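You operate a simulated robot arm through the tools that you are given. There is no shell and no other tool. Be economical: measure what you need, move in short steps, check, and stop when the job is done.

You are at the controls of a simulated two-armed robot. One attempt, no reset.

## Task
Take the lid off the travel mug and lay it down on the left cross belt. Stack the glue bottle labelled "high tack" from the left cross belt on top of the glue bottle that says "cold set". Put the white carton labelled "A" from the left cross belt on the top of the grey bench and the white carton that says "B" on top of the white belt roll there. Put the white leaflet on top of the metal block. Take the pink leaflet and leave it on top of the grey pad. Push the core drawer shut. Take the white leaflet stack and put it on the top of the dark cabinet. Take the board scraps on the black belt and put it away on the top of the steel table. Take the crumpled film on the black belt and put it away on the top of the steel table. Put the blue test strip on the black belt away on the top of the silver table. Close the yellow carton lid. Do these in any order. Set down upright: white carton.
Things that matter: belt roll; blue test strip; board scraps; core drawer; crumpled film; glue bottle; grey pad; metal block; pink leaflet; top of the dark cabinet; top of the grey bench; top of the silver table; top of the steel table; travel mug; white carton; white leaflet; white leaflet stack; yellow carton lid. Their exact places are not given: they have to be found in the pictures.

It is judged by the outcome, as a careful person would: the job done as asked, and still so three seconds after it is handed in. It fails if anything else is knocked over, pushed out of place, dropped, spilled or broken. A push-on lid holds only when it is set on centred and level and pressed home; a screw cap is set on level and turned clockwise until tight.

## Robot
Two 6-joint arms with two-finger parallel grippers on one trunk, on a base that drives. Base frame: it is fixed to the floor where the robot stands at the start and does not move with it; the origin is under the middle of the robot, x ahead of it, y to its left, z up; the surface under the hand at the start is at about z = 850. Units: mm, degrees, N and s.
The left shoulder is at the start at [80, 216, 1571], the right one opposite. With the tool pointing down near the work surface each hand reaches from about 100 to 700 mm from the robot's upright axis, wherever it stands, measured 20 degrees to its own side. Places, roughly: belt roll (12x12x4 cm) [400, 0, 900]; blue test strip (7x3x3 cm) [1300, -6600, 900]; board scraps (17x6x4 cm) [1700, -6100, 900]; core drawer [-4500, -1000, 800]; crumpled film (7x6x6 cm) [1900, -6500, 900]; glue bottle [500, 250, 1000]; grey pad (9x6x5 cm) [-4800, -600, 500]; metal block [-3000, 1000, 1000]; pink leaflet (1x3x5 cm) [-2000, -2100, 800]; top of the dark cabinet [300, -9700, 1100]; top of the grey bench [-1600, -2100, 800]; top of the silver table [-2800, 1200, 800]; top of the steel table [4700, -9900, 800]; travel mug (8x8x16 cm) [600, -100, 900]; white carton [500, 250, 1000]; white leaflet (1x3x5 cm) [-2000, -2100, 800]; white leaflet stack (4x5x2 cm) [700, -5600, 900]; yellow carton lid [-1900, -1800, 900]. Payload 3.43 kg a hand.
The tool frame of a hand sits at the grasp point between the pads (the TCP): z along the fingers, y along the line on which they close. The tips reach 30 mm beyond it. Largest opening 94 mm; finger width 28, thickness 10; the body of the gripper, 50 by 96 mm, starts 55 mm behind the TCP.
Orientation is that of the tool frame in the base frame, as a unit quaternion [w, x, y, z]. With the fingers straight down and closing along the base's y, the tool's x points along the base's -x, its y along +y and its z along -z.

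## Interface
- The arms move only by the tool play_rows. It takes "left_moves", "right_moves" or both (then of equal length, played together; a hand with none holds still); each is a list of rows, each a list of 7 numbers: the shift along the tool's x, y, z in mm, then the turn, a rotation vector about the tool's x, y, z in degrees, then the finger opening in mm, from 0 to 94. In form: [[x, y, z, rx, ry, rz, hand], ...]. A call has 1 to 12 rows; each row shifts and turns the commanded pose from where the row before left it, along the tool's axes as they then stand. A row lasts 0.2 s, in which the tool goes at most 50 mm and 8.6 degrees; a call with a longer step from one row to the next is refused whole, and so is a gripper value outside its range. Where a pose cannot be reached the arm comes as near as it can. A force on the tool above 40 N (or 10 N above the force at the start of the call, whichever is more), or a blocked arm, ends the call early, and 0.2 s more pass. Each finger travels about 72 mm/s and halts on what it meets, pressing with about 42 N; the grip force reading is that of the motor and also rises with nothing between the fingers. The clock runs only during rows and for 0.2 s after the last one: add rows that do not move to give the fingers time. The reply holds the time, the measured pose of the TCP, the force on the tool along the base axes, the opening and the grip force, in the units named above and with some noise, with the torque about the TCP (base axes, N m) and any sound that the robot's microphone picked up.
- Cameras (640 x 400 px; columns grow to the right, rows downward): "scene" is now at [97.7, 24.5, 1719.9]; the picture's right is [0.33, -0.94, 0.00], its down [-0.78, -0.27, -0.57] and it looks along [0.54, 0.19, -0.82] (base axes); focal length 290 px, centre (320, 200). "left" rides on the left gripper at [76, -14, -103] in its tool frame; the picture's right is [0.18, 0.98, 0.00], its down [-0.75, 0.14, -0.64] and it looks along [-0.63, 0.12, 0.77] (tool axes); focal length 243 px, centre (320, 200). "right" rides on the right gripper at [76, 14, -103] in its tool frame; the picture's right is [-0.18, 0.98, 0.00], its down [-0.75, -0.14, -0.64] and it looks along [-0.63, -0.12, 0.77] (tool axes); focal length 243 px, centre (320, 200).
- get_image(camera): a new picture of that camera. It takes no simulated time.
- lift_body(by): slides the trunk up (or, below 0, down) by that many mm; the arms and the scene camera ride with it, the base frame stays. It gives what a move gives, with no picture.
- drive_base(legs): drives the robot by 1 to 6 legs, each [ahead, left, turn to the left] in mm, mm and degrees, along the robot's own axes; the way and the turn of a leg run together, so that a leg with both is an arc; at most 1500 mm and 180 degrees a leg. The arms and the cameras ride along, it lands a little off, and it stops where it bumps. It gives what a move gives.
- head_to(pan, tilt): turns the head with the scene camera to pan (to the left, within 86 degrees either way) and tilt (down, from -29 to 69), counted from straight ahead of the robot. It gives what a move gives.
- locate(camera, pixels): for up to 12 pixels [column, row] of the newest picture of that camera ("zoom" is the newest enlarged one), the place [x, y, z] in the base frame of the surface seen there, good to about 2 mm. It takes no simulated time.
- inspect(camera, box): a new picture of the part [left, top, right, bottom] of that camera's present view, enlarged. It takes no simulated time.
- job_done(): hands the job in; it is judged then, once.

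Go step by step. Measure first, check grasps and placings, and put right what went wrong. The budget is 357 turns and 286 pictures, counting those below and the enlarged ones. Unless the task says otherwise, let go and move clear before handing in.

The tools are called after "Call:" as a command line: name --argument value ..., lists and objects as JSON in quotes. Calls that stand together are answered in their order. play_rows: Moves the arms, as the interface text tells. Its arguments: {"type":"object","properties":{"left_moves":{"type":"array","items":{"type":"array","items":{"type":"number"}}},"right_moves":{"type":"array","items":{"type":"array","items":{"type":"number"}}}},"required":[]} The other tools are called the same way: lift_body (by) slides the trunk up or down; drive_base (legs) drives the base; head_to (pan, tilt) turns the head that bears the scene camera; get_image (camera) takes a picture; locate (camera, pixels) gives the place of the surface under pixels of a picture; inspect (camera, box) takes an enlarged picture of a part of a camera's view; job_done () hands the job in.

At the start:

```text
time_s: 0.0
left_position: [374.4, 337.1, 1001.2]
left_orientation: [0.001, 0.0, 1.0, 0.001]
left_force: [-0.7, -0.3, -0.1]
left_torque: [0.0, 0.03, -0.04]
left_finger_gap: 93.9
left_gripper_force: 0.1
right_position: [459.3, -12.4, 999.3]
right_orientation: [0.0, 0.0, 1.0, 0.0]
right_force: [-0.3, -0.1, -0.5]
right_torque: [-0.02, -0.02, 0.03]
right_finger_gap: 94.0
right_gripper_force: 0.0
trunk travel left (down, up): [-801.0, 39.0]
robot x, y, heading: [1.8, 0.7, -0.0]
head pan, tilt: [19.5, 55.3]
```

scene: 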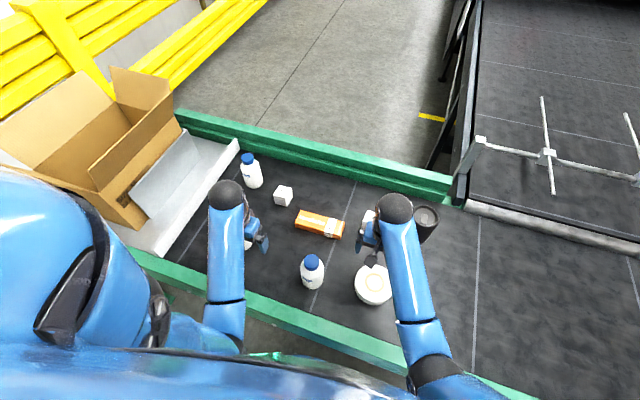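
right: 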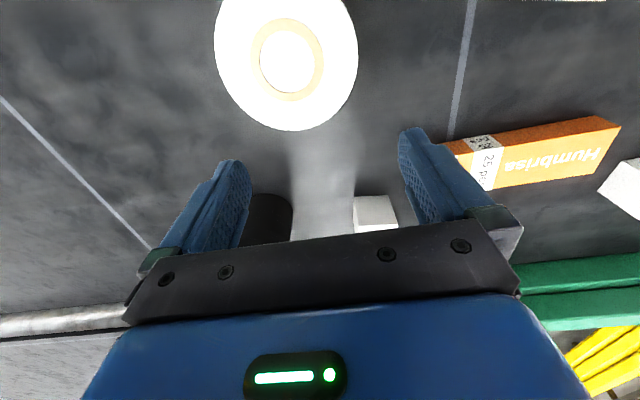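
left: 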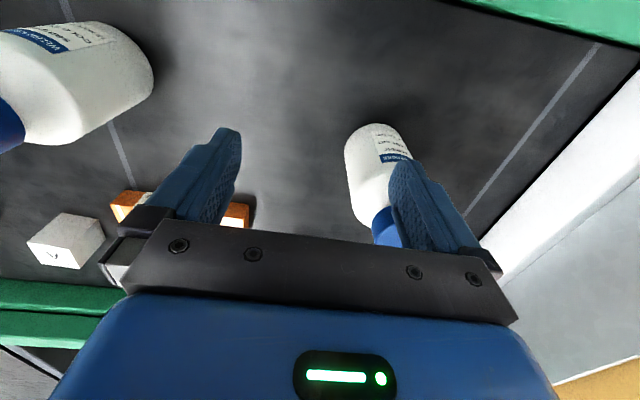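

The scene shows bottles, small cartons, belt roll and a dark mug near (425,222). I'll enlarge to read the labels.

Call:
inspect --camera "scene" --box '[220, 140, 460, 310]'

Call:
inspect --camera "left" --box '[0, 0, 500, 300]'

Call:
inspect --camera "right" --box '[200, 100, 640, 300]'

```text
2.35 times, centred on (340, 225) of scene
```

zoom: 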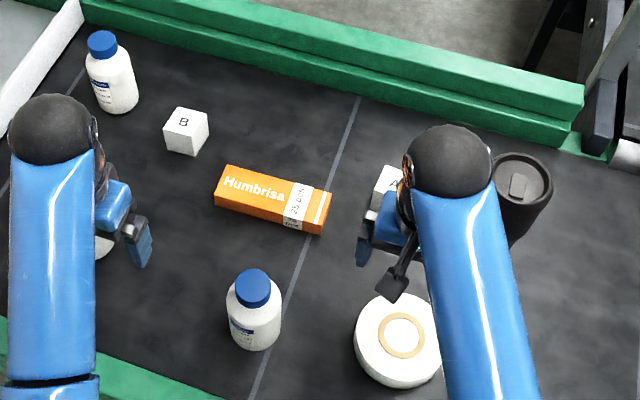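

```text
1.28 times, centred on (250, 150) of left
```

zoom: 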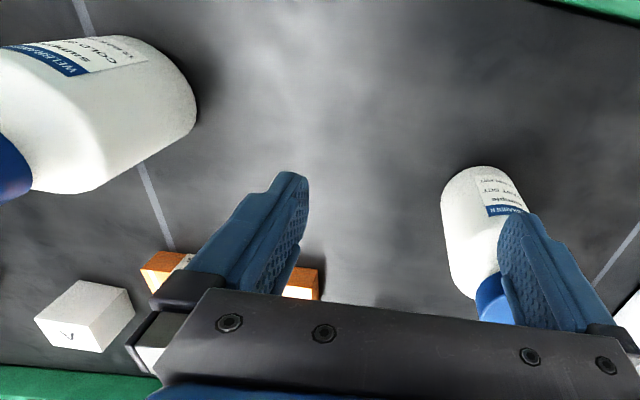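

```text
1.45 times, centred on (420, 200) of right
```

zoom: 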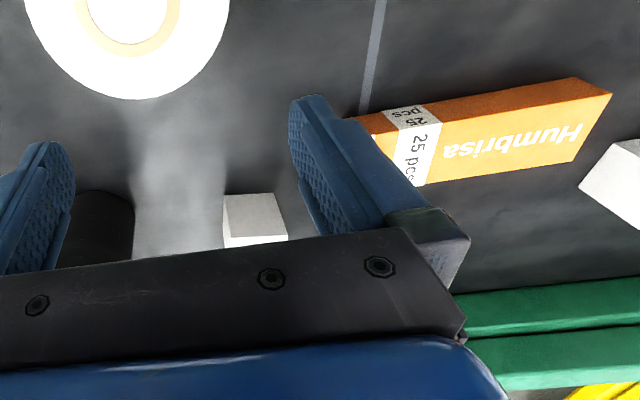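

Call:
inspect --camera "left" --box '[330, 110, 440, 180]'

Call:
inspect --camera "left" --box '[0, 0, 160, 100]'

Call:
play_rows --left_moves '[[40, 0, -20, 0, 0, 0, 94], [40, 20, -20, 0, 0, 0, 94], [30, 40, 0, 0, 0, 0, 94], [30, 40, 0, 0, 0, 0, 94], [0, 40, 0, 0, 0, 0, 94]]' --right_moves '[[40, 0, -20, 0, 0, 0, 94], [40, -20, -20, 0, 0, 0, 94], [40, -40, 0, 0, 0, 0, 94], [40, -40, 0, 0, 0, 0, 94], [40, -40, 0, 0, 0, 0, 94]]'

Call:
get_image --camera "scene"

Call:
inspect --camera "scene" --box '[220, 140, 460, 310]'

```text
5.71 times, centred on (385, 145) of left
```

zoom: 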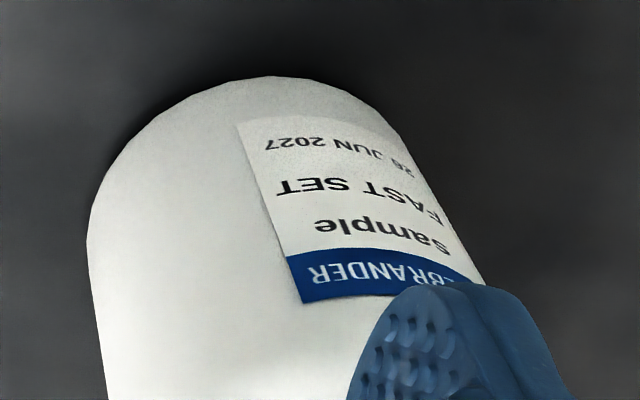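

```text
4.00 times, centred on (80, 50) of left
```

zoom: 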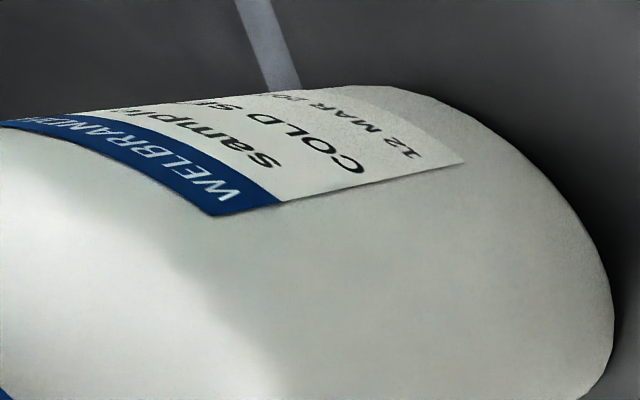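

```text
refused: row 3 steps farther than a row can; nothing moved
```

```text
277 pictures are left
```

scene: 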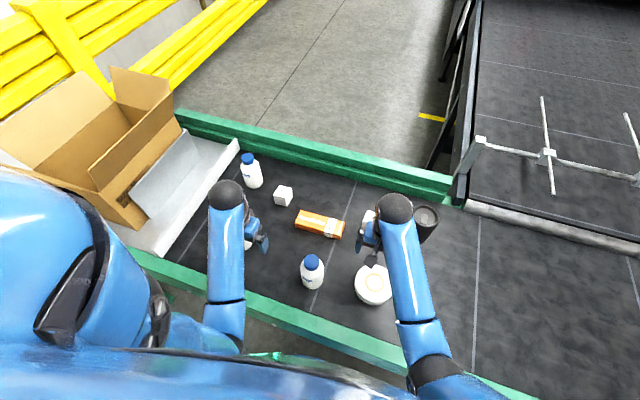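

```text
2.35 times, centred on (340, 225) of scene
```

zoom: 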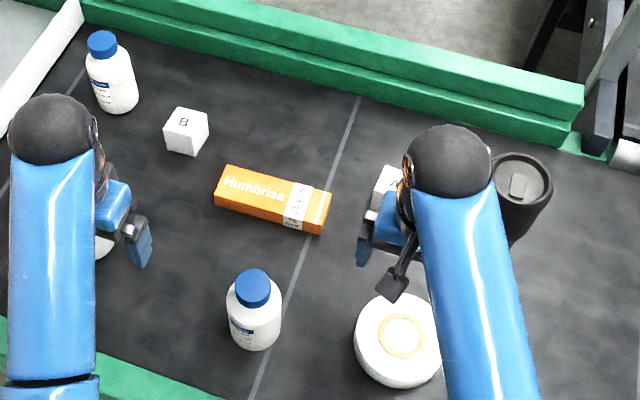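

Bottle at (312,270) is "cold set", the one under the left hand is "fast set"; the far one at (250,170) should be "high tack". I'll raise both hands and move them aside.

Call:
play_rows --left_moves '[[0, 0, -40, 0, 0, 0, 94], [0, 0, -45, 0, 0, 0, 94], [30, 0, -35, 0, 0, 0, 94], [30, 30, 0, 0, 0, 0, 94], [30, 30, 0, 0, 0, 0, 94], [30, 30, 0, 0, 0, 0, 94], [0, 40, 0, 0, 0, 0, 94]]' --right_moves '[[0, 0, -40, 0, 0, 0, 94], [0, 0, -45, 0, 0, 0, 94], [30, 0, -35, 0, 0, 0, 94], [30, -30, 0, 0, 0, 0, 94], [30, -30, 0, 0, 0, 0, 94], [30, -35, 0, 0, 0, 0, 94], [30, -35, 0, 0, 0, 0, 94]]'

Call:
get_image --camera "scene"

Call:
inspect --camera "scene" --box '[200, 140, 460, 310]'

```text
time_s: 1.6
left_position: [251.3, 469.1, 1004.1]
left_orientation: [0.002, 0.001, 1.0, 0.003]
left_force: [-1.3, 1.0, -0.9]
left_torque: [-0.04, 0.01, 0.01]
left_finger_gap: 94.1
left_gripper_force: 0.1
left hand out of reach, approached as far as the arm can: row 1, 2, 3, 7
right_position: [343.5, -124.2, 1004.5]
right_orientation: [0.003, 0.0, 1.0, 0.001]
right_force: [-0.3, -0.3, 0.4]
right_torque: [0.0, -0.04, -0.03]
right_finger_gap: 94.1
right_gripper_force: 0.1
right hand out of reach, approached as far as the arm can: row 1, 2, 3, 4, 5, 6
trunk travel left (down, up): [-801.0, 39.0]
robot x, y, heading: [2.5, 1.8, 0.1]
head pan, tilt: [19.5, 55.3]
```

```text
275 pictures are left
```

scene: 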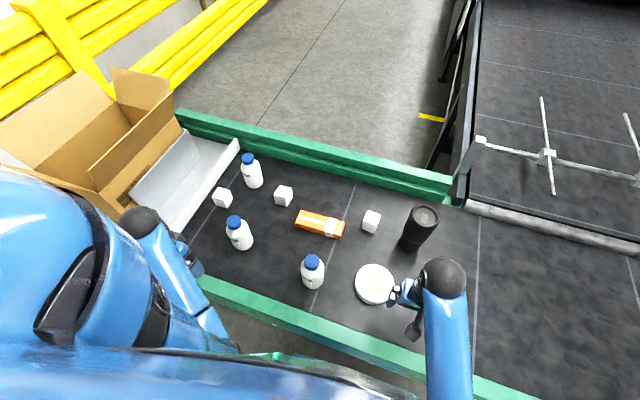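

```text
2.35 times, centred on (330, 225) of scene
```

zoom: 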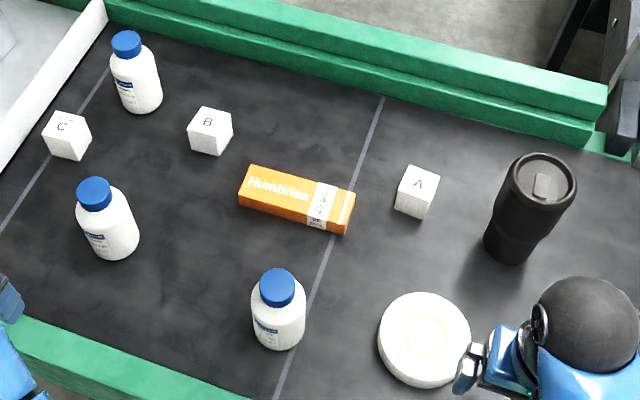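

Three bottles and cartons A, B, C are visible. I'll locate everything: bottle caps, cartons, mug lid, roll.

Call:
locate --camera "zoom" --pixels '[[127, 40], [140, 105], [95, 190], [277, 283], [278, 340], [208, 122], [212, 148], [419, 182], [413, 207], [541, 187], [515, 255], [425, 335]]'

Call:
inspect --camera "scene" --box '[235, 145, 300, 195]'

Call:
inspect --camera "scene" --box '[350, 190, 450, 260]'

```text
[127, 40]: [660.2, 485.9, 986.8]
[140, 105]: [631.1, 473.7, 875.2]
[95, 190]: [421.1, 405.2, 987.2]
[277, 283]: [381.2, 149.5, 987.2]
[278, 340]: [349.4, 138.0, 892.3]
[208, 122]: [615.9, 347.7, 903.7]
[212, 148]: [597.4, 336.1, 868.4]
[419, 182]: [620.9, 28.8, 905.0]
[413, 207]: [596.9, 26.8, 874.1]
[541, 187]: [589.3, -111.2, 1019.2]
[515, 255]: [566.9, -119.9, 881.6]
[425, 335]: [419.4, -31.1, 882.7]
```

```text
8.00 times, centred on (268, 170) of scene
```

zoom: 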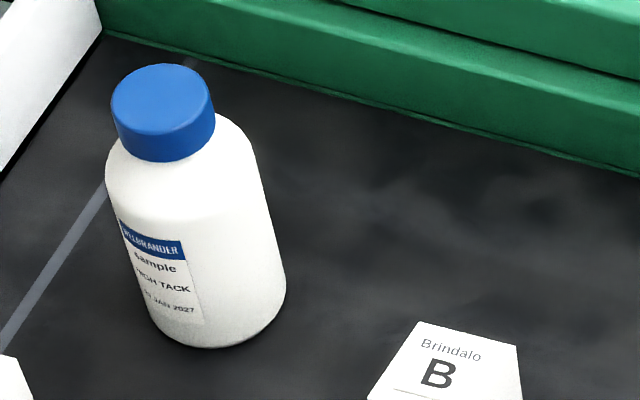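

```text
5.71 times, centred on (400, 225) of scene
```

zoom: 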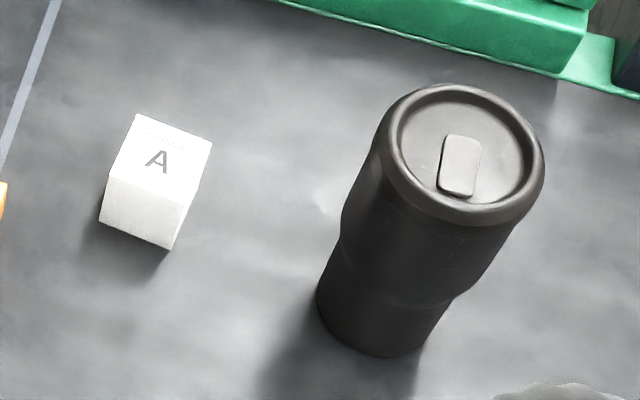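

Far-left bottle reads "HIGH TACK" and B is next to it; mug lid top is at z≈1019. Bring the trunk up to the max and test how high the right hand can go further out.

Call:
lift_body --by 38

Call:
play_rows --right_moves '[[-20, 0, -30, 0, 0, 0, 94], [-20, 0, -30, 0, 0, 0, 94], [-20, 0, -30, 0, 0, 0, 94], [-20, 0, 0, 0, 0, 0, 94]]'

```text
time_s: 2.4
left_position: [253.4, 468.8, 1041.2]
left_orientation: [0.001, 0.0, 1.0, 0.003]
left_force: [-1.2, 0.5, -1.0]
left_torque: [-0.04, 0.05, -0.04]
left_finger_gap: 93.9
left_gripper_force: 0.1
right_position: [345.4, -122.9, 1042.2]
right_orientation: [0.002, 0.0, 1.0, 0.0]
right_force: [0.3, -0.5, -0.3]
right_torque: [-0.01, 0.02, 0.0]
right_finger_gap: 94.3
right_gripper_force: 0.1
trunk travel left (down, up): [-839.0, 1.0]
robot x, y, heading: [0.3, 0.2, -0.1]
head pan, tilt: [19.5, 55.3]
```

```text
time_s: 3.4
left_position: [255.0, 467.4, 1040.4]
left_orientation: [0.001, 0.0, 1.0, 0.003]
left_force: [0.2, -0.3, 0.5]
left_torque: [-0.01, 0.02, 0.0]
left_finger_gap: 94.1
left_gripper_force: 0.1
right_position: [428.5, -124.9, 1042.9]
right_orientation: [0.001, 0.0, 1.0, 0.0]
right_force: [0.9, -1.0, 1.0]
right_torque: [0.02, -0.01, 0.01]
right_finger_gap: 93.9
right_gripper_force: 0.1
right hand out of reach, approached as far as the arm can: row 1, 2, 3
trunk travel left (down, up): [-839.0, 1.0]
robot x, y, heading: [-3.2, -0.7, 0.2]
head pan, tilt: [19.5, 55.3]
```

Hand-down height is capped at ~1043, so I'll test whether tilting the fingers forward frees height.

Call:
play_rows --right_moves '[[0, 0, 0, 0, -8.5, 0, 94], [0, 0, 0, 0, -8.5, 0, 94], [0, 0, 0, 0, -8.5, 0, 94], [0, 0, 0, 0, -8.5, 0, 94], [20, 0, -35, 0, 0, 0, 94], [20, 0, -35, 0, 0, 0, 94], [20, 0, -35, 0, 0, 0, 94], [0, 0, 0, 0, 0, 0, 94]]'

Call:
get_image --camera "right"

```text
time_s: 5.2
left_position: [254.3, 468.1, 1041.3]
left_orientation: [0.0, 0.0, 1.0, 0.003]
left_force: [0.1, 0.3, 0.6]
left_torque: [-0.01, -0.04, -0.02]
left_finger_gap: 93.9
left_gripper_force: 0.0
right_position: [316.2, -123.2, 1098.1]
right_orientation: [0.294, 0.0, 0.956, 0.0]
right_force: [-0.1, -0.1, 0.2]
right_torque: [-0.01, 0.0, -0.05]
right_finger_gap: 94.2
right_gripper_force: 0.1
trunk travel left (down, up): [-839.0, 1.0]
robot x, y, heading: [-0.3, 0.0, 0.1]
head pan, tilt: [19.5, 55.3]
```

```text
271 pictures are left
```

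right: 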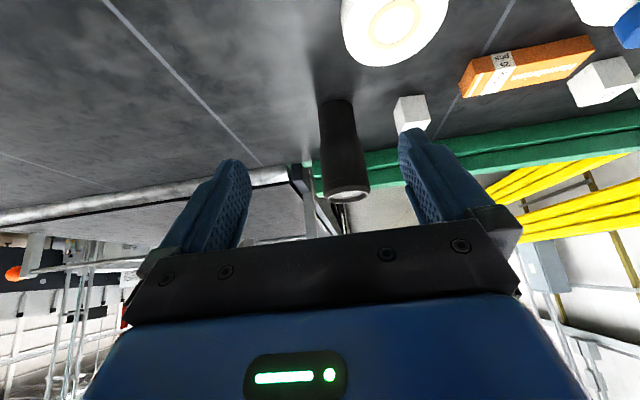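

Tilting works. Zoom on the mug to find the lid seam.

Call:
inspect --camera "right" --box '[290, 80, 410, 220]'

Call:
inspect --camera "scene" --box '[395, 195, 450, 230]'

```text
2.86 times, centred on (350, 150) of right
```

zoom: 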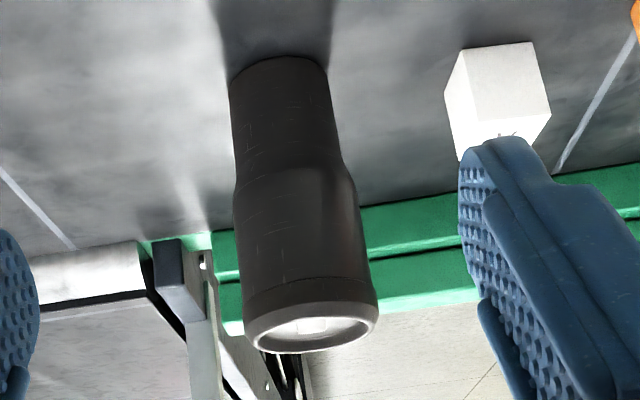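

```text
11.43 times, centred on (422, 212) of scene
```

zoom: 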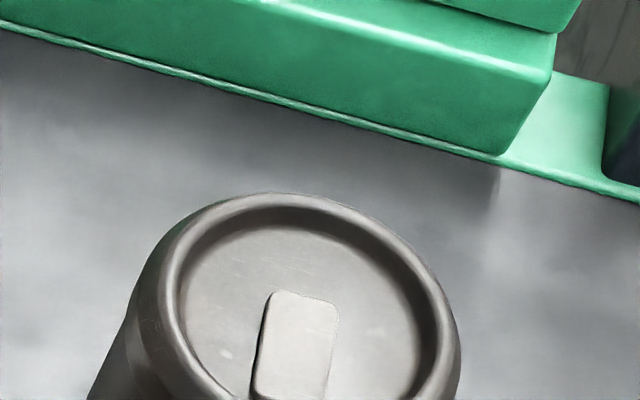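

Call:
locate --camera "zoom" --pixels '[[168, 290], [455, 325], [290, 200], [235, 335], [370, 250], [300, 340], [30, 200]]'

Call:
inspect --camera "right" --box '[320, 160, 380, 210]'

```text
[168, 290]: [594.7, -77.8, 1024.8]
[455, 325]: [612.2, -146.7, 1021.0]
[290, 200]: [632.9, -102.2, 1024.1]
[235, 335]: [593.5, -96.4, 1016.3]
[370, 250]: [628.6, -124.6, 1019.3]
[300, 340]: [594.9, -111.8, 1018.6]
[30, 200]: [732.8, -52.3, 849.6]
```

```text
8.00 times, centred on (350, 185) of right
```

zoom: 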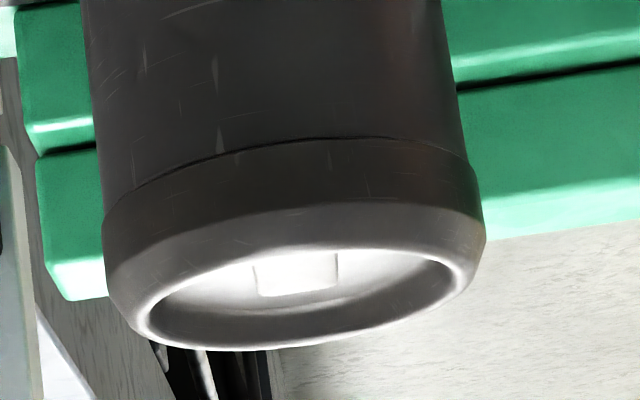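

Call:
locate --camera "zoom" --pixels '[[300, 135], [300, 150], [300, 195], [300, 225], [120, 200], [465, 165], [110, 230], [480, 215]]'

```text
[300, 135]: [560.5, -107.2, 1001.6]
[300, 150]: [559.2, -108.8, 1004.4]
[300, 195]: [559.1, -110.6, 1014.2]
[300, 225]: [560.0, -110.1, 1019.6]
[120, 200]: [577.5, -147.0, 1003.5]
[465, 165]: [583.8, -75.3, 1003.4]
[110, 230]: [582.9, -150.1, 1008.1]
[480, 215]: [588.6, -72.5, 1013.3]
```

Lid: centre ≈(598,-111), seam z≈1002, top 1024. I'll move the right hand above it with the 34° tilt.

Call:
play_rows --right_moves '[[-35.3, 2, 28.7, 0, 0, 0, 94], [-35.3, 2, 28.7, 0, 0, 0, 94], [-35.3, 2, 28.7, 0, 0, 0, 94], [-35.3, 2, 28.7, 0, 0, 0, 94], [-35.3, 2, 28.7, 0, 0, 0, 94], [-35.3, 2, 28.7, 0, 0, 0, 94], [0, 0, 0, 0, 0, 0, 94]]'

Call:
get_image --camera "right"

```text
time_s: 6.8
left_position: [253.0, 468.8, 1041.1]
left_orientation: [0.002, 0.0, 1.0, 0.002]
left_force: [0.6, -0.1, -0.1]
left_torque: [0.02, 0.04, 0.03]
left_finger_gap: 94.1
left_gripper_force: 0.0
right_position: [590.5, -109.7, 1072.6]
right_orientation: [0.294, -0.001, 0.956, 0.001]
right_force: [-0.6, 0.1, -0.1]
right_torque: [-0.01, 0.0, 0.01]
right_finger_gap: 93.6
right_gripper_force: 0.0
trunk travel left (down, up): [-839.0, 1.0]
robot x, y, heading: [-0.1, 0.4, 0.0]
head pan, tilt: [19.5, 55.3]
```

```text
267 pictures are left
```

right: 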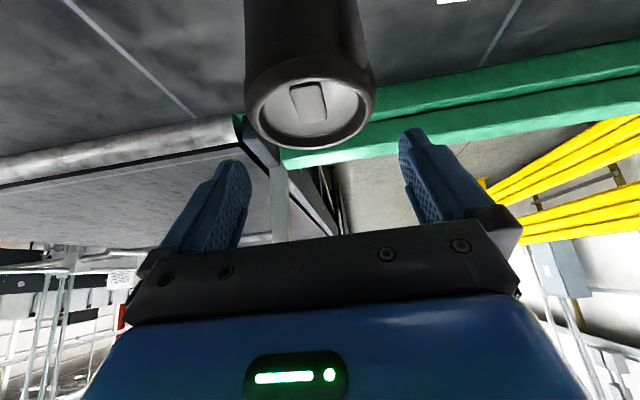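

Call:
play_rows --right_moves '[[11.8, -0.6, 15.6, 0, 0, 0, 94], [11.8, -0.6, 15.6, 0, 0, 0, 94], [0, 0, 0, 0, 0, 0, 94]]'

Call:
get_image --camera "scene"

Call:
get_image --camera "right"

```text
time_s: 7.6
left_position: [253.8, 467.5, 1040.8]
left_orientation: [0.001, 0.0, 1.0, 0.003]
left_force: [-0.1, 0.5, -0.8]
left_torque: [-0.01, -0.01, -0.03]
left_finger_gap: 94.3
left_gripper_force: 0.0
right_position: [587.3, -114.1, 1032.9]
right_orientation: [0.294, 0.0, 0.956, 0.0]
right_force: [0.0, 0.1, 0.5]
right_torque: [0.01, -0.02, 0.01]
right_finger_gap: 94.1
right_gripper_force: 0.1
trunk travel left (down, up): [-839.0, 1.0]
robot x, y, heading: [-0.4, 1.7, -0.1]
head pan, tilt: [19.5, 55.3]
```

```text
266 pictures are left
```

scene: 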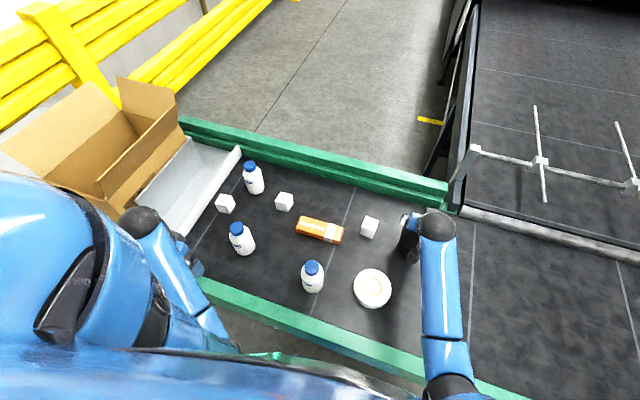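

```text
265 pictures are left
```

right: 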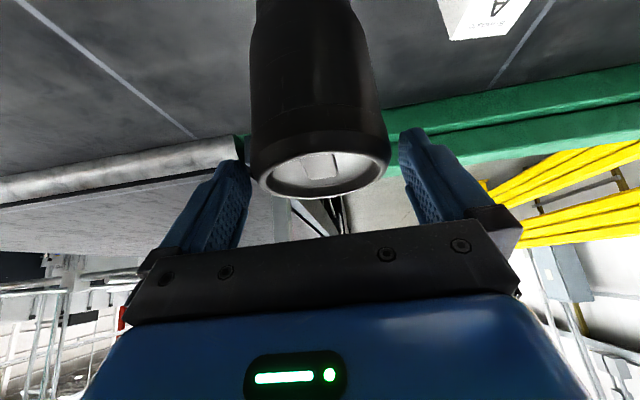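

Call:
play_rows --right_moves '[[0, 2, 0, 0, 0, 0, 85], [0, 0, 0, 0, 0, 0, 76], [0, 0, 0, 0, 0, 0, 70], [0, 0, 0, 0, 0, 0, 70]]'

Call:
get_image --camera "right"

```text
time_s: 8.6
left_position: [254.6, 467.6, 1042.1]
left_orientation: [0.0, 0.001, 1.0, 0.003]
left_force: [-0.2, 0.7, -0.8]
left_torque: [0.03, 0.0, 0.0]
left_finger_gap: 93.9
left_gripper_force: 0.0
right_position: [587.9, -111.3, 1033.7]
right_orientation: [0.293, 0.0, 0.956, 0.001]
right_force: [-0.1, -2.3, 0.4]
right_torque: [-0.18, -0.09, -0.07]
right_finger_gap: 80.4
right_gripper_force: 42.0
trunk travel left (down, up): [-839.0, 1.0]
robot x, y, heading: [2.0, 0.6, 0.2]
head pan, tilt: [19.5, 55.3]
```

```text
264 pictures are left
```

right: 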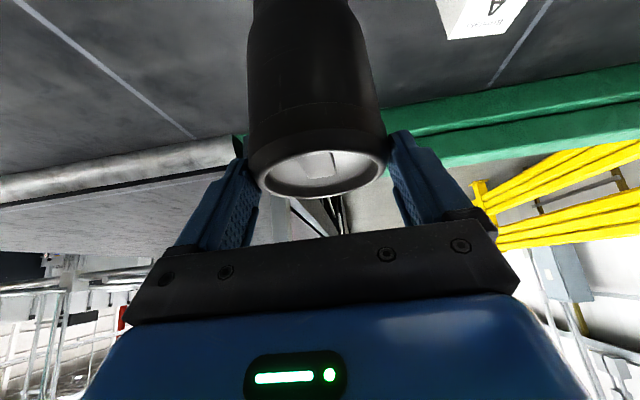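

Gripped at 80 mm. Lift straight up 15 mm and look.

Call:
play_rows --right_moves '[[-2.8, 0, -4.1, 0, 0, 0, 70], [-2.8, 0, -4.1, 0, 0, 0, 70], [-2.8, 0, -4.1, 0, 0, 0, 70]]'

Call:
inspect --camera "right" --box '[220, 0, 420, 210]'

```text
time_s: 9.4
left_position: [253.7, 466.5, 1041.3]
left_orientation: [0.001, 0.0, 1.0, 0.002]
left_force: [-0.6, 0.3, -0.7]
left_torque: [0.0, 0.02, -0.02]
left_finger_gap: 93.9
left_gripper_force: 0.0
right_position: [588.8, -109.4, 1049.5]
right_orientation: [0.293, 0.0, 0.956, 0.0]
right_force: [0.7, -0.4, -2.6]
right_torque: [-0.01, 0.03, 0.0]
right_finger_gap: 80.5
right_gripper_force: 42.6
trunk travel left (down, up): [-839.0, 1.0]
robot x, y, heading: [0.8, -1.4, 0.0]
head pan, tilt: [19.5, 55.3]
```

```text
1.90 times, centred on (320, 105) of right
```

zoom: 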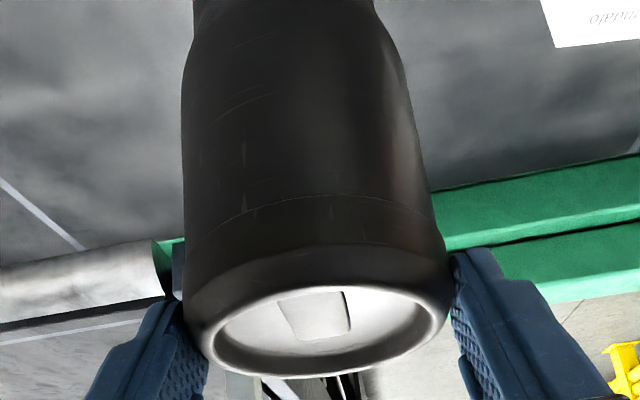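

The whole mug came up (2.6 N), so the lid needs a counter-hold. Set the mug back down, then bring the left hand to hold the body.

Call:
play_rows --right_moves '[[2.8, 0, 4.1, 0, 0, 0, 70], [2.8, 0, 4.1, 0, 0, 0, 70], [2.8, 0, 4.1, 0, 0, 0, 70], [0.3, 0, 0.4, 0, 0, 0, 70]]'

Call:
play_rows --left_moves '[[0, 0, 0, 0, -8.5, 0, 94], [0, 0, 0, 0, -8.5, 0, 94], [0, 0, 0, 0, -8.5, 0, 94], [0, 0, 0, 0, -8.5, 0, 94], [0, 0, 0, 0, -8.5, 0, 94], [0, 0, 0, 0, -7.5, 0, 94], [0, 0, 0, 0, 0, 0, 94]]'

```text
time_s: 10.4
left_position: [254.8, 467.6, 1040.6]
left_orientation: [0.001, 0.0, 1.0, 0.004]
left_force: [-0.4, 0.5, -0.1]
left_torque: [0.01, -0.02, -0.01]
left_finger_gap: 94.2
left_gripper_force: 0.0
right_position: [589.9, -111.0, 1033.0]
right_orientation: [0.294, 0.0, 0.956, 0.001]
right_force: [0.2, -0.3, -0.4]
right_torque: [0.0, 0.03, -0.03]
right_finger_gap: 80.2
right_gripper_force: 41.8
trunk travel left (down, up): [-839.0, 1.0]
robot x, y, heading: [-1.0, 2.3, -0.1]
head pan, tilt: [19.5, 55.3]
heard: snap
```

```text
time_s: 12.0
left_position: [254.0, 479.9, 1046.7]
left_orientation: [0.425, 0.007, 0.905, 0.013]
left_force: [-0.2, -0.7, -0.2]
left_torque: [-0.01, -0.01, 0.01]
left_finger_gap: 93.9
left_gripper_force: 0.0
right_position: [588.6, -110.7, 1034.4]
right_orientation: [0.294, 0.0, 0.956, 0.0]
right_force: [-0.9, 0.2, 2.1]
right_torque: [0.13, -0.02, 0.04]
right_finger_gap: 80.5
right_gripper_force: 42.0
trunk travel left (down, up): [-839.0, 1.0]
robot x, y, heading: [1.0, 0.8, 0.0]
head pan, tilt: [19.5, 55.3]
```

A "snap" was heard on lowering; maybe the lid had partly come off and re-seated. Lift again and check the gap properly.

Call:
play_rows --right_moves '[[-2.8, 0, -4.1, 0, 0, 0, 70], [-2.8, 0, -4.1, 0, 0, 0, 70], [-2.8, 0, -4.1, 0, 0, 0, 70], [-2.8, 0, -4.1, 0, 0, 0, 70], [-2.8, 0, -4.1, 0, 0, 0, 70]]'

Call:
inspect --camera "right" --box '[220, 0, 420, 210]'

Call:
inspect --camera "scene" --box '[380, 180, 480, 280]'

```text
time_s: 13.2
left_position: [255.0, 478.7, 1046.6]
left_orientation: [0.425, 0.006, 0.905, 0.012]
left_force: [-0.6, -0.2, 0.0]
left_torque: [0.03, 0.03, 0.03]
left_finger_gap: 94.0
left_gripper_force: 0.2
right_position: [587.3, -109.9, 1058.8]
right_orientation: [0.294, 0.0, 0.956, 0.0]
right_force: [0.1, 0.5, -0.8]
right_torque: [-0.04, 0.02, 0.0]
right_finger_gap: 80.3
right_gripper_force: 42.0
trunk travel left (down, up): [-839.0, 1.0]
robot x, y, heading: [4.0, -1.8, -0.2]
head pan, tilt: [19.5, 55.3]
```

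```text
1.90 times, centred on (320, 105) of right
```

zoom: 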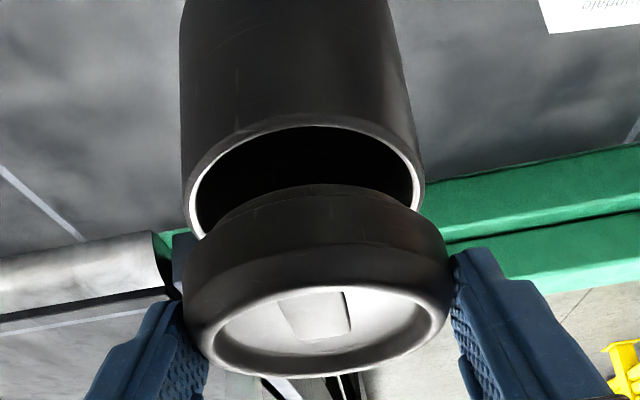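

```text
4.00 times, centred on (430, 230) of scene
```

zoom: 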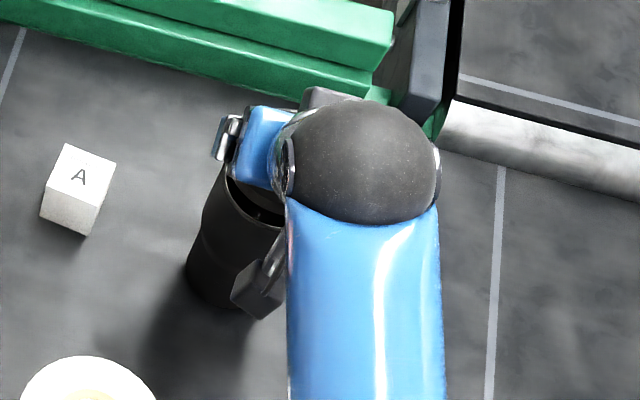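

The lid is off and the mug still stands. Carry the lid back to a clear belt spot near (440,-170).

Call:
play_rows --right_moves '[[-8.4, 0, -12.4, 0, 0, 0, 70], [-8.4, 0, -12.4, 0, 0, 0, 70], [26, -12, -17.6, 0, 0, 0, 70], [26, -12, -17.6, 0, 0, 0, 70], [26, -12, -17.6, 0, 0, 0, 70], [26, -12, -17.6, 0, 0, 0, 70], [26, -12, -17.6, 0, 0, 0, 70], [21.1, 0, 31.1, 0, 0, 0, 70], [21.1, 0, 31.1, 0, 0, 0, 70], [21.1, 0, 31.1, 0, 0, 0, 70], [21.1, 0, 31.1, 0, 0, 0, 70], [0, 0, 0, 0, 0, 0, 70]]'

Call:
get_image --camera "right"

Call:
get_image --camera "scene"

```text
time_s: 15.8
left_position: [255.1, 479.2, 1047.3]
left_orientation: [0.424, 0.007, 0.905, 0.012]
left_force: [0.3, -0.8, 0.2]
left_torque: [0.02, -0.05, -0.01]
left_finger_gap: 94.1
left_gripper_force: 0.0
right_position: [432.1, -171.0, 940.3]
right_orientation: [0.294, -0.001, 0.956, 0.001]
right_force: [0.5, 0.0, -0.4]
right_torque: [-0.02, 0.01, -0.03]
right_finger_gap: 80.5
right_gripper_force: 41.9
trunk travel left (down, up): [-839.0, 1.0]
robot x, y, heading: [0.2, 0.1, 0.0]
head pan, tilt: [19.5, 55.3]
```

```text
260 pictures are left
```

right: 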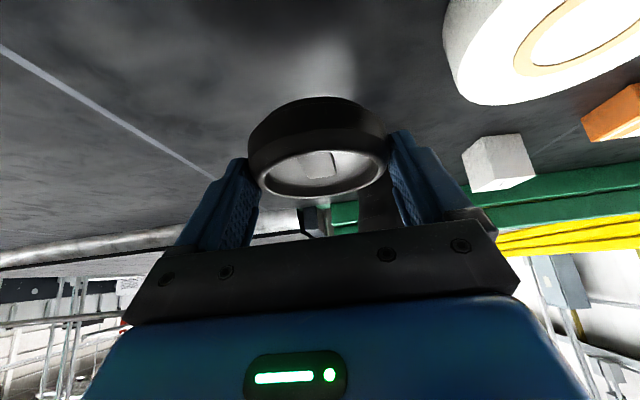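

```text
259 pictures are left
```

scene: 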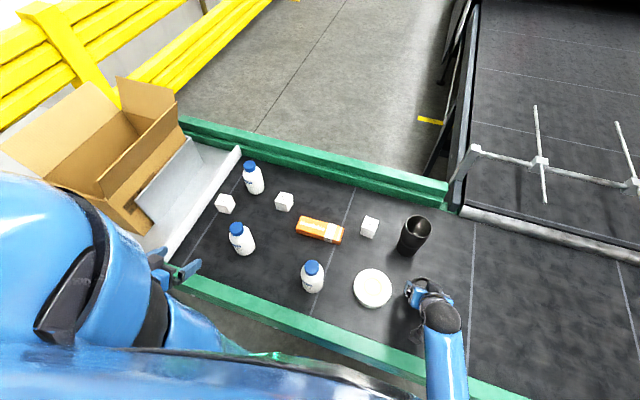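

Good. Lower in small steps until contact with the belt.

Call:
play_rows --right_moves '[[11.2, 0, 16.5, 0, 0, 0, 70], [8.4, 0, 12.4, 0, 0, 0, 70], [2.8, 0, 4.1, 0, 0, 0, 70], [1.7, 0, 2.5, 0, 0, 0, 70]]'

Call:
inspect --camera "right" --box '[220, 50, 440, 220]'

```text
time_s: 16.8
left_position: [255.7, 480.1, 1047.3]
left_orientation: [0.424, 0.007, 0.905, 0.012]
left_force: [-0.6, 0.2, 0.1]
left_torque: [0.02, -0.01, 0.02]
left_finger_gap: 93.9
left_gripper_force: 0.1
right_position: [433.2, -171.3, 895.9]
right_orientation: [0.294, 0.001, 0.956, 0.0]
right_force: [0.0, -0.5, -1.0]
right_torque: [-0.02, 0.0, 0.02]
right_finger_gap: 80.5
right_gripper_force: 41.7
trunk travel left (down, up): [-839.0, 1.0]
robot x, y, heading: [2.8, 1.7, 0.0]
head pan, tilt: [19.5, 55.3]
```

```text
2.35 times, centred on (330, 135) of right
```

zoom: 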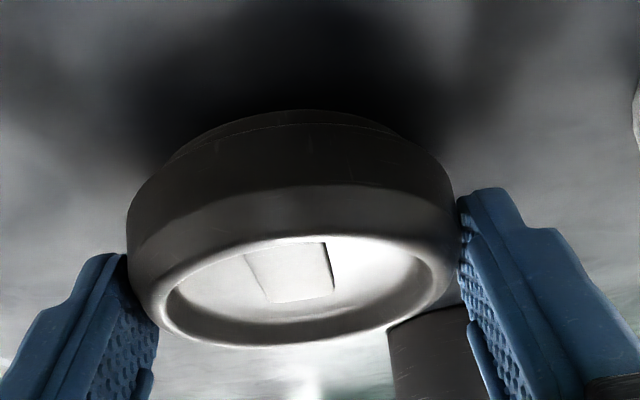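

Call:
play_rows --right_moves '[[1.1, 0, 1.6, 0, 0, 0, 70], [0.8, 0, 1.2, 0, 0, 0, 70], [0.8, 0, 1.2, 0, 0, 0, 70], [0, 0, 0, 0, 0, 0, 70]]'

```text
time_s: 17.8
left_position: [255.1, 478.6, 1047.5]
left_orientation: [0.424, 0.007, 0.905, 0.012]
left_force: [0.2, -0.2, -0.2]
left_torque: [-0.04, 0.04, 0.03]
left_finger_gap: 93.9
left_gripper_force: 0.1
right_position: [432.7, -170.0, 889.7]
right_orientation: [0.294, 0.0, 0.956, 0.001]
right_force: [0.5, -0.6, -0.7]
right_torque: [-0.02, 0.01, -0.02]
right_finger_gap: 80.3
right_gripper_force: 42.3
trunk travel left (down, up): [-839.0, 1.0]
robot x, y, heading: [-3.7, -0.7, -0.1]
head pan, tilt: [19.5, 55.3]
```

Call:
play_rows --right_moves '[[0.8, 0, 1.2, 0, 0, 0, 70], [0.8, 0, 1.2, 0, 0, 0, 70], [0, 0, 0, 0, 0, 0, 70]]'

Call:
inspect --camera "right" --box '[220, 50, 440, 220]'

```text
time_s: 18.6
left_position: [254.4, 478.8, 1048.9]
left_orientation: [0.424, 0.005, 0.905, 0.014]
left_force: [0.2, 0.2, 0.1]
left_torque: [0.01, 0.03, 0.03]
left_finger_gap: 93.9
left_gripper_force: 0.1
right_position: [432.5, -170.2, 887.8]
right_orientation: [0.296, 0.0, 0.955, 0.001]
right_force: [-1.7, -1.3, 11.7]
right_torque: [0.08, 0.11, -0.01]
right_finger_gap: 80.3
right_gripper_force: 41.5
trunk travel left (down, up): [-839.0, 1.0]
robot x, y, heading: [-3.5, -1.6, -0.2]
head pan, tilt: [19.5, 55.3]
```

```text
2.35 times, centred on (330, 135) of right
```

zoom: 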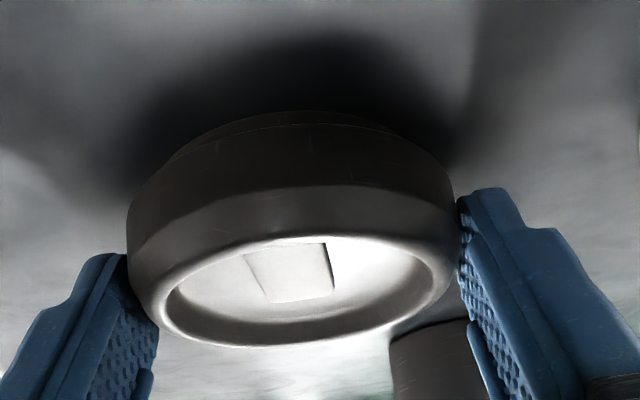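

Contact at 11.7 N: the lid sits on the belt. Open and back away upward.

Call:
play_rows --right_moves '[[0, 0, 0, 0, 0, 0, 94], [0, 0, 0, 0, 0, 0, 94], [-5.6, 0, -8.3, 0, 0, 0, 94], [-16.8, 0, -24.8, 0, 0, 0, 94], [-16.8, 0, -24.8, 0, 0, 0, 94], [-16.8, 0, -24.8, 0, 0, 0, 94], [-16.8, 0, -24.8, 0, 0, 0, 94]]'

Call:
get_image --camera "right"

Call:
get_image --camera "scene"

```text
time_s: 20.2
left_position: [255.3, 479.2, 1047.4]
left_orientation: [0.425, 0.006, 0.905, 0.013]
left_force: [-0.6, -0.1, 0.4]
left_torque: [0.0, 0.0, -0.01]
left_finger_gap: 94.0
left_gripper_force: 0.1
right_position: [434.2, -170.5, 1017.3]
right_orientation: [0.294, 0.0, 0.956, 0.001]
right_force: [0.4, -0.4, -0.5]
right_torque: [-0.02, -0.04, -0.01]
right_finger_gap: 94.0
right_gripper_force: 0.1
trunk travel left (down, up): [-839.0, 1.0]
robot x, y, heading: [-0.1, 0.5, 0.1]
head pan, tilt: [19.5, 55.3]
```

```text
256 pictures are left
```

right: 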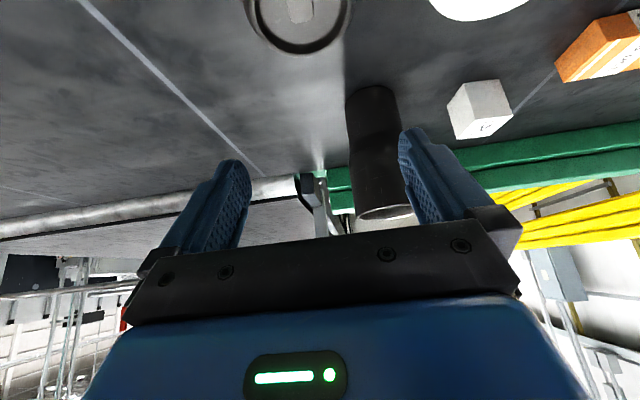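

```text
255 pictures are left
```

scene: 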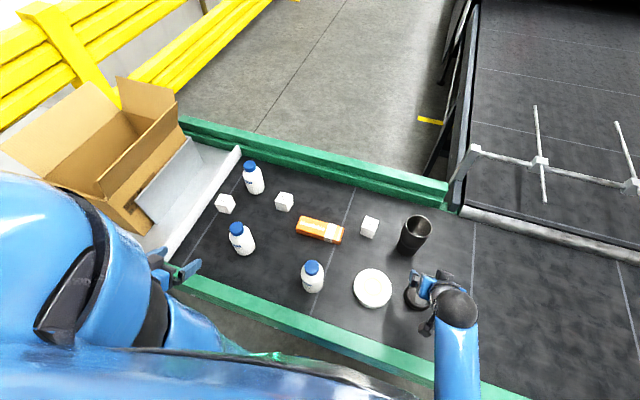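

Lid rests flat. Now measure the "high tack" and "cold set" bottles.

Call:
inspect --camera "scene" --box '[235, 150, 275, 200]'

Call:
locate --camera "zoom" --pixels '[[230, 110], [200, 110], [280, 110], [235, 85], [235, 180], [180, 240], [330, 220], [270, 335], [250, 195], [190, 290], [340, 300], [200, 210]]'

Call:
inspect --camera "scene" --box '[290, 245, 340, 300]'

```text
8.00 times, centred on (255, 175) of scene
```

zoom: 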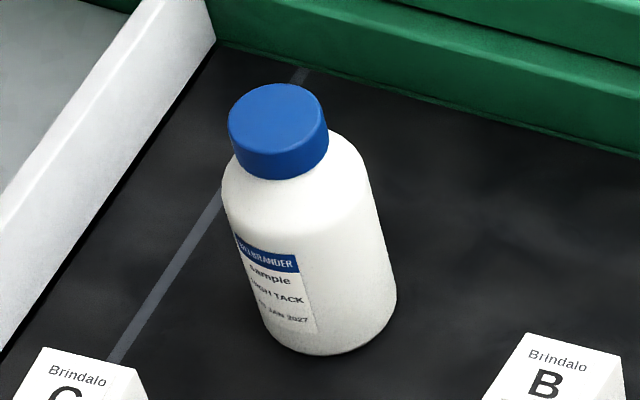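

```text
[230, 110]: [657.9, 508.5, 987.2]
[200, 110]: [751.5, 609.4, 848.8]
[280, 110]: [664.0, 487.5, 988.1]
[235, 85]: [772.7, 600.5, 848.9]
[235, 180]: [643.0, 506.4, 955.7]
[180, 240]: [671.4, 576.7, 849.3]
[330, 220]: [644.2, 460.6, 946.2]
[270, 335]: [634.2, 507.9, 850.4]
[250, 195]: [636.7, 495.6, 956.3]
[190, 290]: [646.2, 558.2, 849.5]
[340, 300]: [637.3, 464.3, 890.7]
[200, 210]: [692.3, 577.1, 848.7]
```

```text
7.27 times, centred on (315, 272) of scene
```

zoom: 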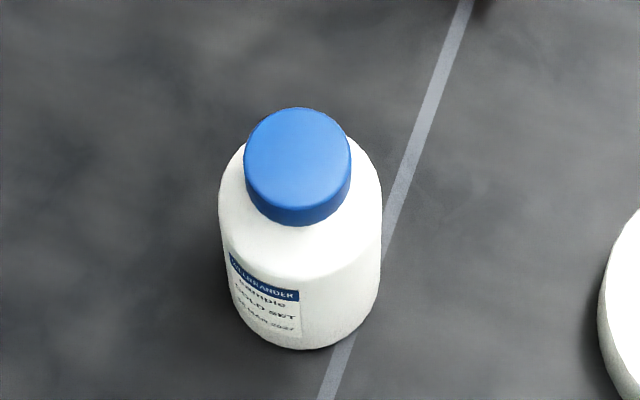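

Call:
locate --camera "zoom" --pixels '[[248, 150], [348, 155], [298, 110], [298, 150], [300, 200], [300, 240], [225, 200], [378, 190], [290, 335]]'

Call:
inspect --camera "scene" --box '[235, 150, 275, 200]'

Call:
locate --camera "zoom" --pixels '[[233, 118], [324, 112], [280, 86], [278, 116], [275, 148], [228, 200], [365, 180], [385, 280]]'

```text
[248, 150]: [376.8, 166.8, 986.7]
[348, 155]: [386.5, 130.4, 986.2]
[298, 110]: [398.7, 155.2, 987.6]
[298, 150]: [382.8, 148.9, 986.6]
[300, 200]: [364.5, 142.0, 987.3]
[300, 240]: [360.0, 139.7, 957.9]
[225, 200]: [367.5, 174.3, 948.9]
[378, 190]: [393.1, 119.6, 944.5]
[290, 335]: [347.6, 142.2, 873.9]
```

```text
8.00 times, centred on (255, 175) of scene
```

zoom: 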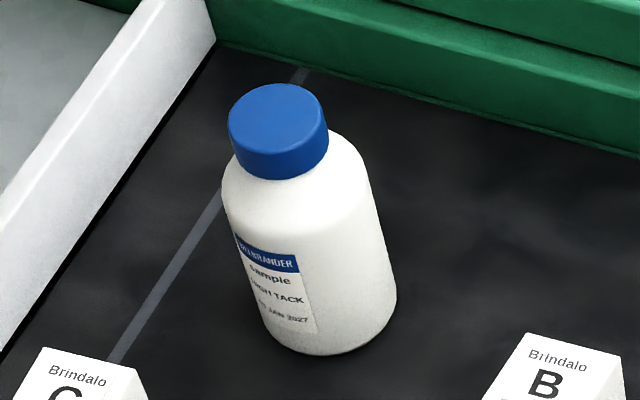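

```text
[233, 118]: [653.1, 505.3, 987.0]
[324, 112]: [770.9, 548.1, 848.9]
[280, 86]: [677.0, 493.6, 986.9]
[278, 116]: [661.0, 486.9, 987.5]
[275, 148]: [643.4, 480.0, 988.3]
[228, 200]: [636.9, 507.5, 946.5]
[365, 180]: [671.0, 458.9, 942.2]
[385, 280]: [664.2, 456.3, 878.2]
```

Bottles: high tack at (660,487), cold set at (382,149), height 138. To reach, the robot should shift left; check what stands to the left first.

Call:
head_to --pan 75 --tilt 45

Call:
get_image --camera "scene"

Call:
locate --camera "scene" --pixels '[[320, 200], [320, 300], [200, 250], [450, 250], [320, 100], [560, 200]]'

```text
time_s: 21.5
left_position: [254.6, 479.3, 1046.6]
left_orientation: [0.424, 0.006, 0.905, 0.013]
left_force: [-0.4, 0.2, -0.4]
left_torque: [0.01, 0.0, -0.03]
left_finger_gap: 94.0
left_gripper_force: 0.0
right_position: [434.0, -169.4, 1016.7]
right_orientation: [0.294, -0.001, 0.956, 0.001]
right_force: [0.1, 0.2, -0.3]
right_torque: [0.0, -0.03, -0.02]
right_finger_gap: 94.1
right_gripper_force: 0.0
trunk travel left (down, up): [-839.0, 1.0]
robot x, y, heading: [3.2, -1.9, 0.0]
head pan, tilt: [75.0, 45.0]
```

```text
251 pictures are left
```

scene: 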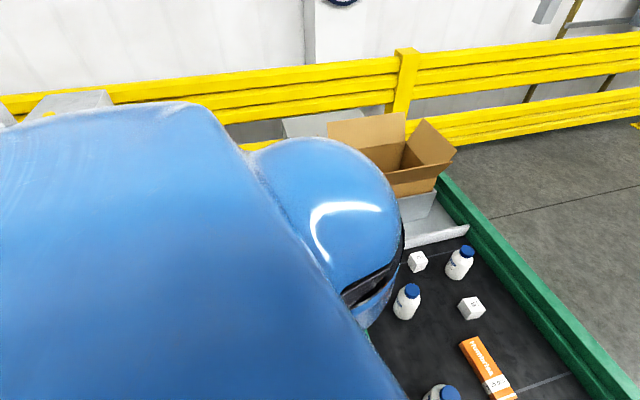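

```text
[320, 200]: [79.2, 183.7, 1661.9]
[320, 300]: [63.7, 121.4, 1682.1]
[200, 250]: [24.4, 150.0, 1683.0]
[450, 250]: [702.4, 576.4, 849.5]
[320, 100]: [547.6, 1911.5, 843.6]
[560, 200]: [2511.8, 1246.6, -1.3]
```

Call:
locate --camera "scene" --pixels '[[395, 180], [330, 130], [405, 118], [455, 155], [410, 245], [466, 228], [310, 125], [370, 115]]'

Call:
head_to --pan 30 --tilt 55

Call:
get_image --camera "scene"

Call:
locate --camera "scene" --pixels '[[60, 180], [110, 200], [150, 240], [180, 120], [230, 310], [240, 190], [300, 200], [40, 120]]'

```text
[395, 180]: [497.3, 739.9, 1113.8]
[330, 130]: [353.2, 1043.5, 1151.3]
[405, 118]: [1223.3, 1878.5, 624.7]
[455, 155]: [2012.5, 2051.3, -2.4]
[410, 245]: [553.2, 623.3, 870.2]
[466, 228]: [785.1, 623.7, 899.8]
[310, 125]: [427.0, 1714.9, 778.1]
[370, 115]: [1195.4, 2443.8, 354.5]
```

```text
time_s: 22.6
left_position: [255.5, 479.6, 1047.8]
left_orientation: [0.425, 0.007, 0.905, 0.013]
left_force: [-0.3, -0.5, -1.2]
left_torque: [0.01, -0.05, -0.05]
left_finger_gap: 94.2
left_gripper_force: 0.1
right_position: [433.6, -169.9, 1017.2]
right_orientation: [0.294, 0.0, 0.956, 0.001]
right_force: [0.5, 0.1, -0.1]
right_torque: [0.01, 0.03, -0.01]
right_finger_gap: 93.9
right_gripper_force: 0.0
trunk travel left (down, up): [-839.0, 1.0]
robot x, y, heading: [-0.0, 3.8, -0.2]
head pan, tilt: [30.0, 55.0]
```

```text
250 pictures are left
```

scene: 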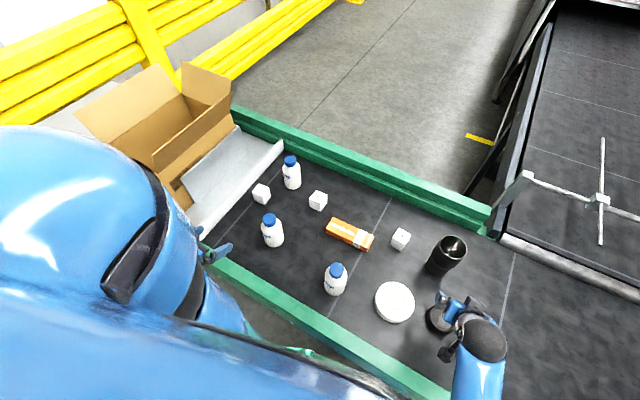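

```text
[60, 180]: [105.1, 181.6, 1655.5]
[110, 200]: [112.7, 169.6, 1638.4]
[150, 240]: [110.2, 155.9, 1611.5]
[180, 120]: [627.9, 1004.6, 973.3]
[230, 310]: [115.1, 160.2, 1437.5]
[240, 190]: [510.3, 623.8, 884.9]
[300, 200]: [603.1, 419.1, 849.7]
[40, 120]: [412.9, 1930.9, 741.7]
```

Call:
play_rows --left_moves '[[0, -20, 0, 0, 8.1, 0, 94], [0, -30, 0, 0, 8.1, 0, 94], [0, -30, 0, 0, 0, 0, 94], [0, -20, 0, 0, 0, 0, 94]]' --right_moves '[[20, -30, -25, 0, 0, 0, 94], [20, -35, -25, 0, 0, 0, 94], [20, -35, -10, 0, 0, 0, 94], [20, -35, 0, 0, 0, 0, 94]]'

Call:
drive_base --legs '[[0, 200, 0]]'

Call:
get_image --camera "scene"

```text
time_s: 23.3
left_position: [276.4, 487.5, 1090.4]
left_orientation: [0.317, 0.021, 0.944, 0.088]
left_force: [0.5, 0.8, 0.3]
left_torque: [0.01, 0.01, 0.0]
left_finger_gap: 94.1
left_gripper_force: 0.1
right_position: [358.2, -247.7, 1032.5]
right_orientation: [0.293, 0.0, 0.956, 0.001]
right_force: [0.0, -0.7, -0.2]
right_torque: [-0.03, -0.02, -0.01]
right_finger_gap: 93.9
right_gripper_force: 0.0
trunk travel left (down, up): [-839.0, 1.0]
robot x, y, heading: [-0.9, 0.9, 0.0]
head pan, tilt: [30.0, 55.0]
stopped in row 3 (left hand): the arm was blocked; the commanded pose is now the measured one
```

```text
time_s: 24.9
left_position: [277.3, 675.5, 1091.9]
left_orientation: [0.315, 0.021, 0.944, 0.09]
left_force: [-0.1, -0.4, 0.2]
left_torque: [0.06, 0.03, -0.01]
left_finger_gap: 94.1
left_gripper_force: 0.0
right_position: [360.3, -60.1, 1032.3]
right_orientation: [0.293, 0.001, 0.956, 0.002]
right_force: [1.0, 0.0, -0.1]
right_torque: [0.0, -0.01, 0.03]
right_finger_gap: 94.0
right_gripper_force: 0.0
trunk travel left (down, up): [-839.0, 1.0]
robot x, y, heading: [2.8, 189.9, 0.0]
head pan, tilt: [30.0, 55.0]
```

```text
249 pictures are left
```

scene: 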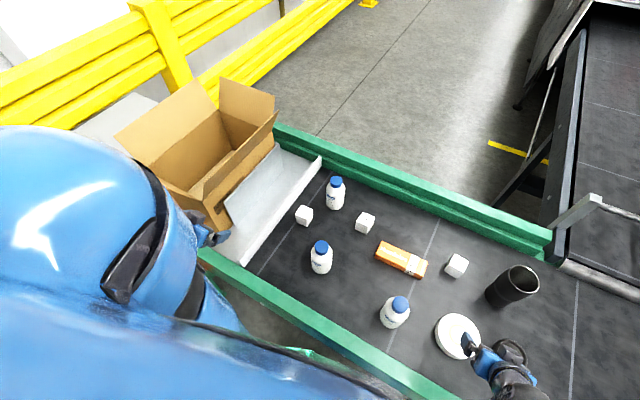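

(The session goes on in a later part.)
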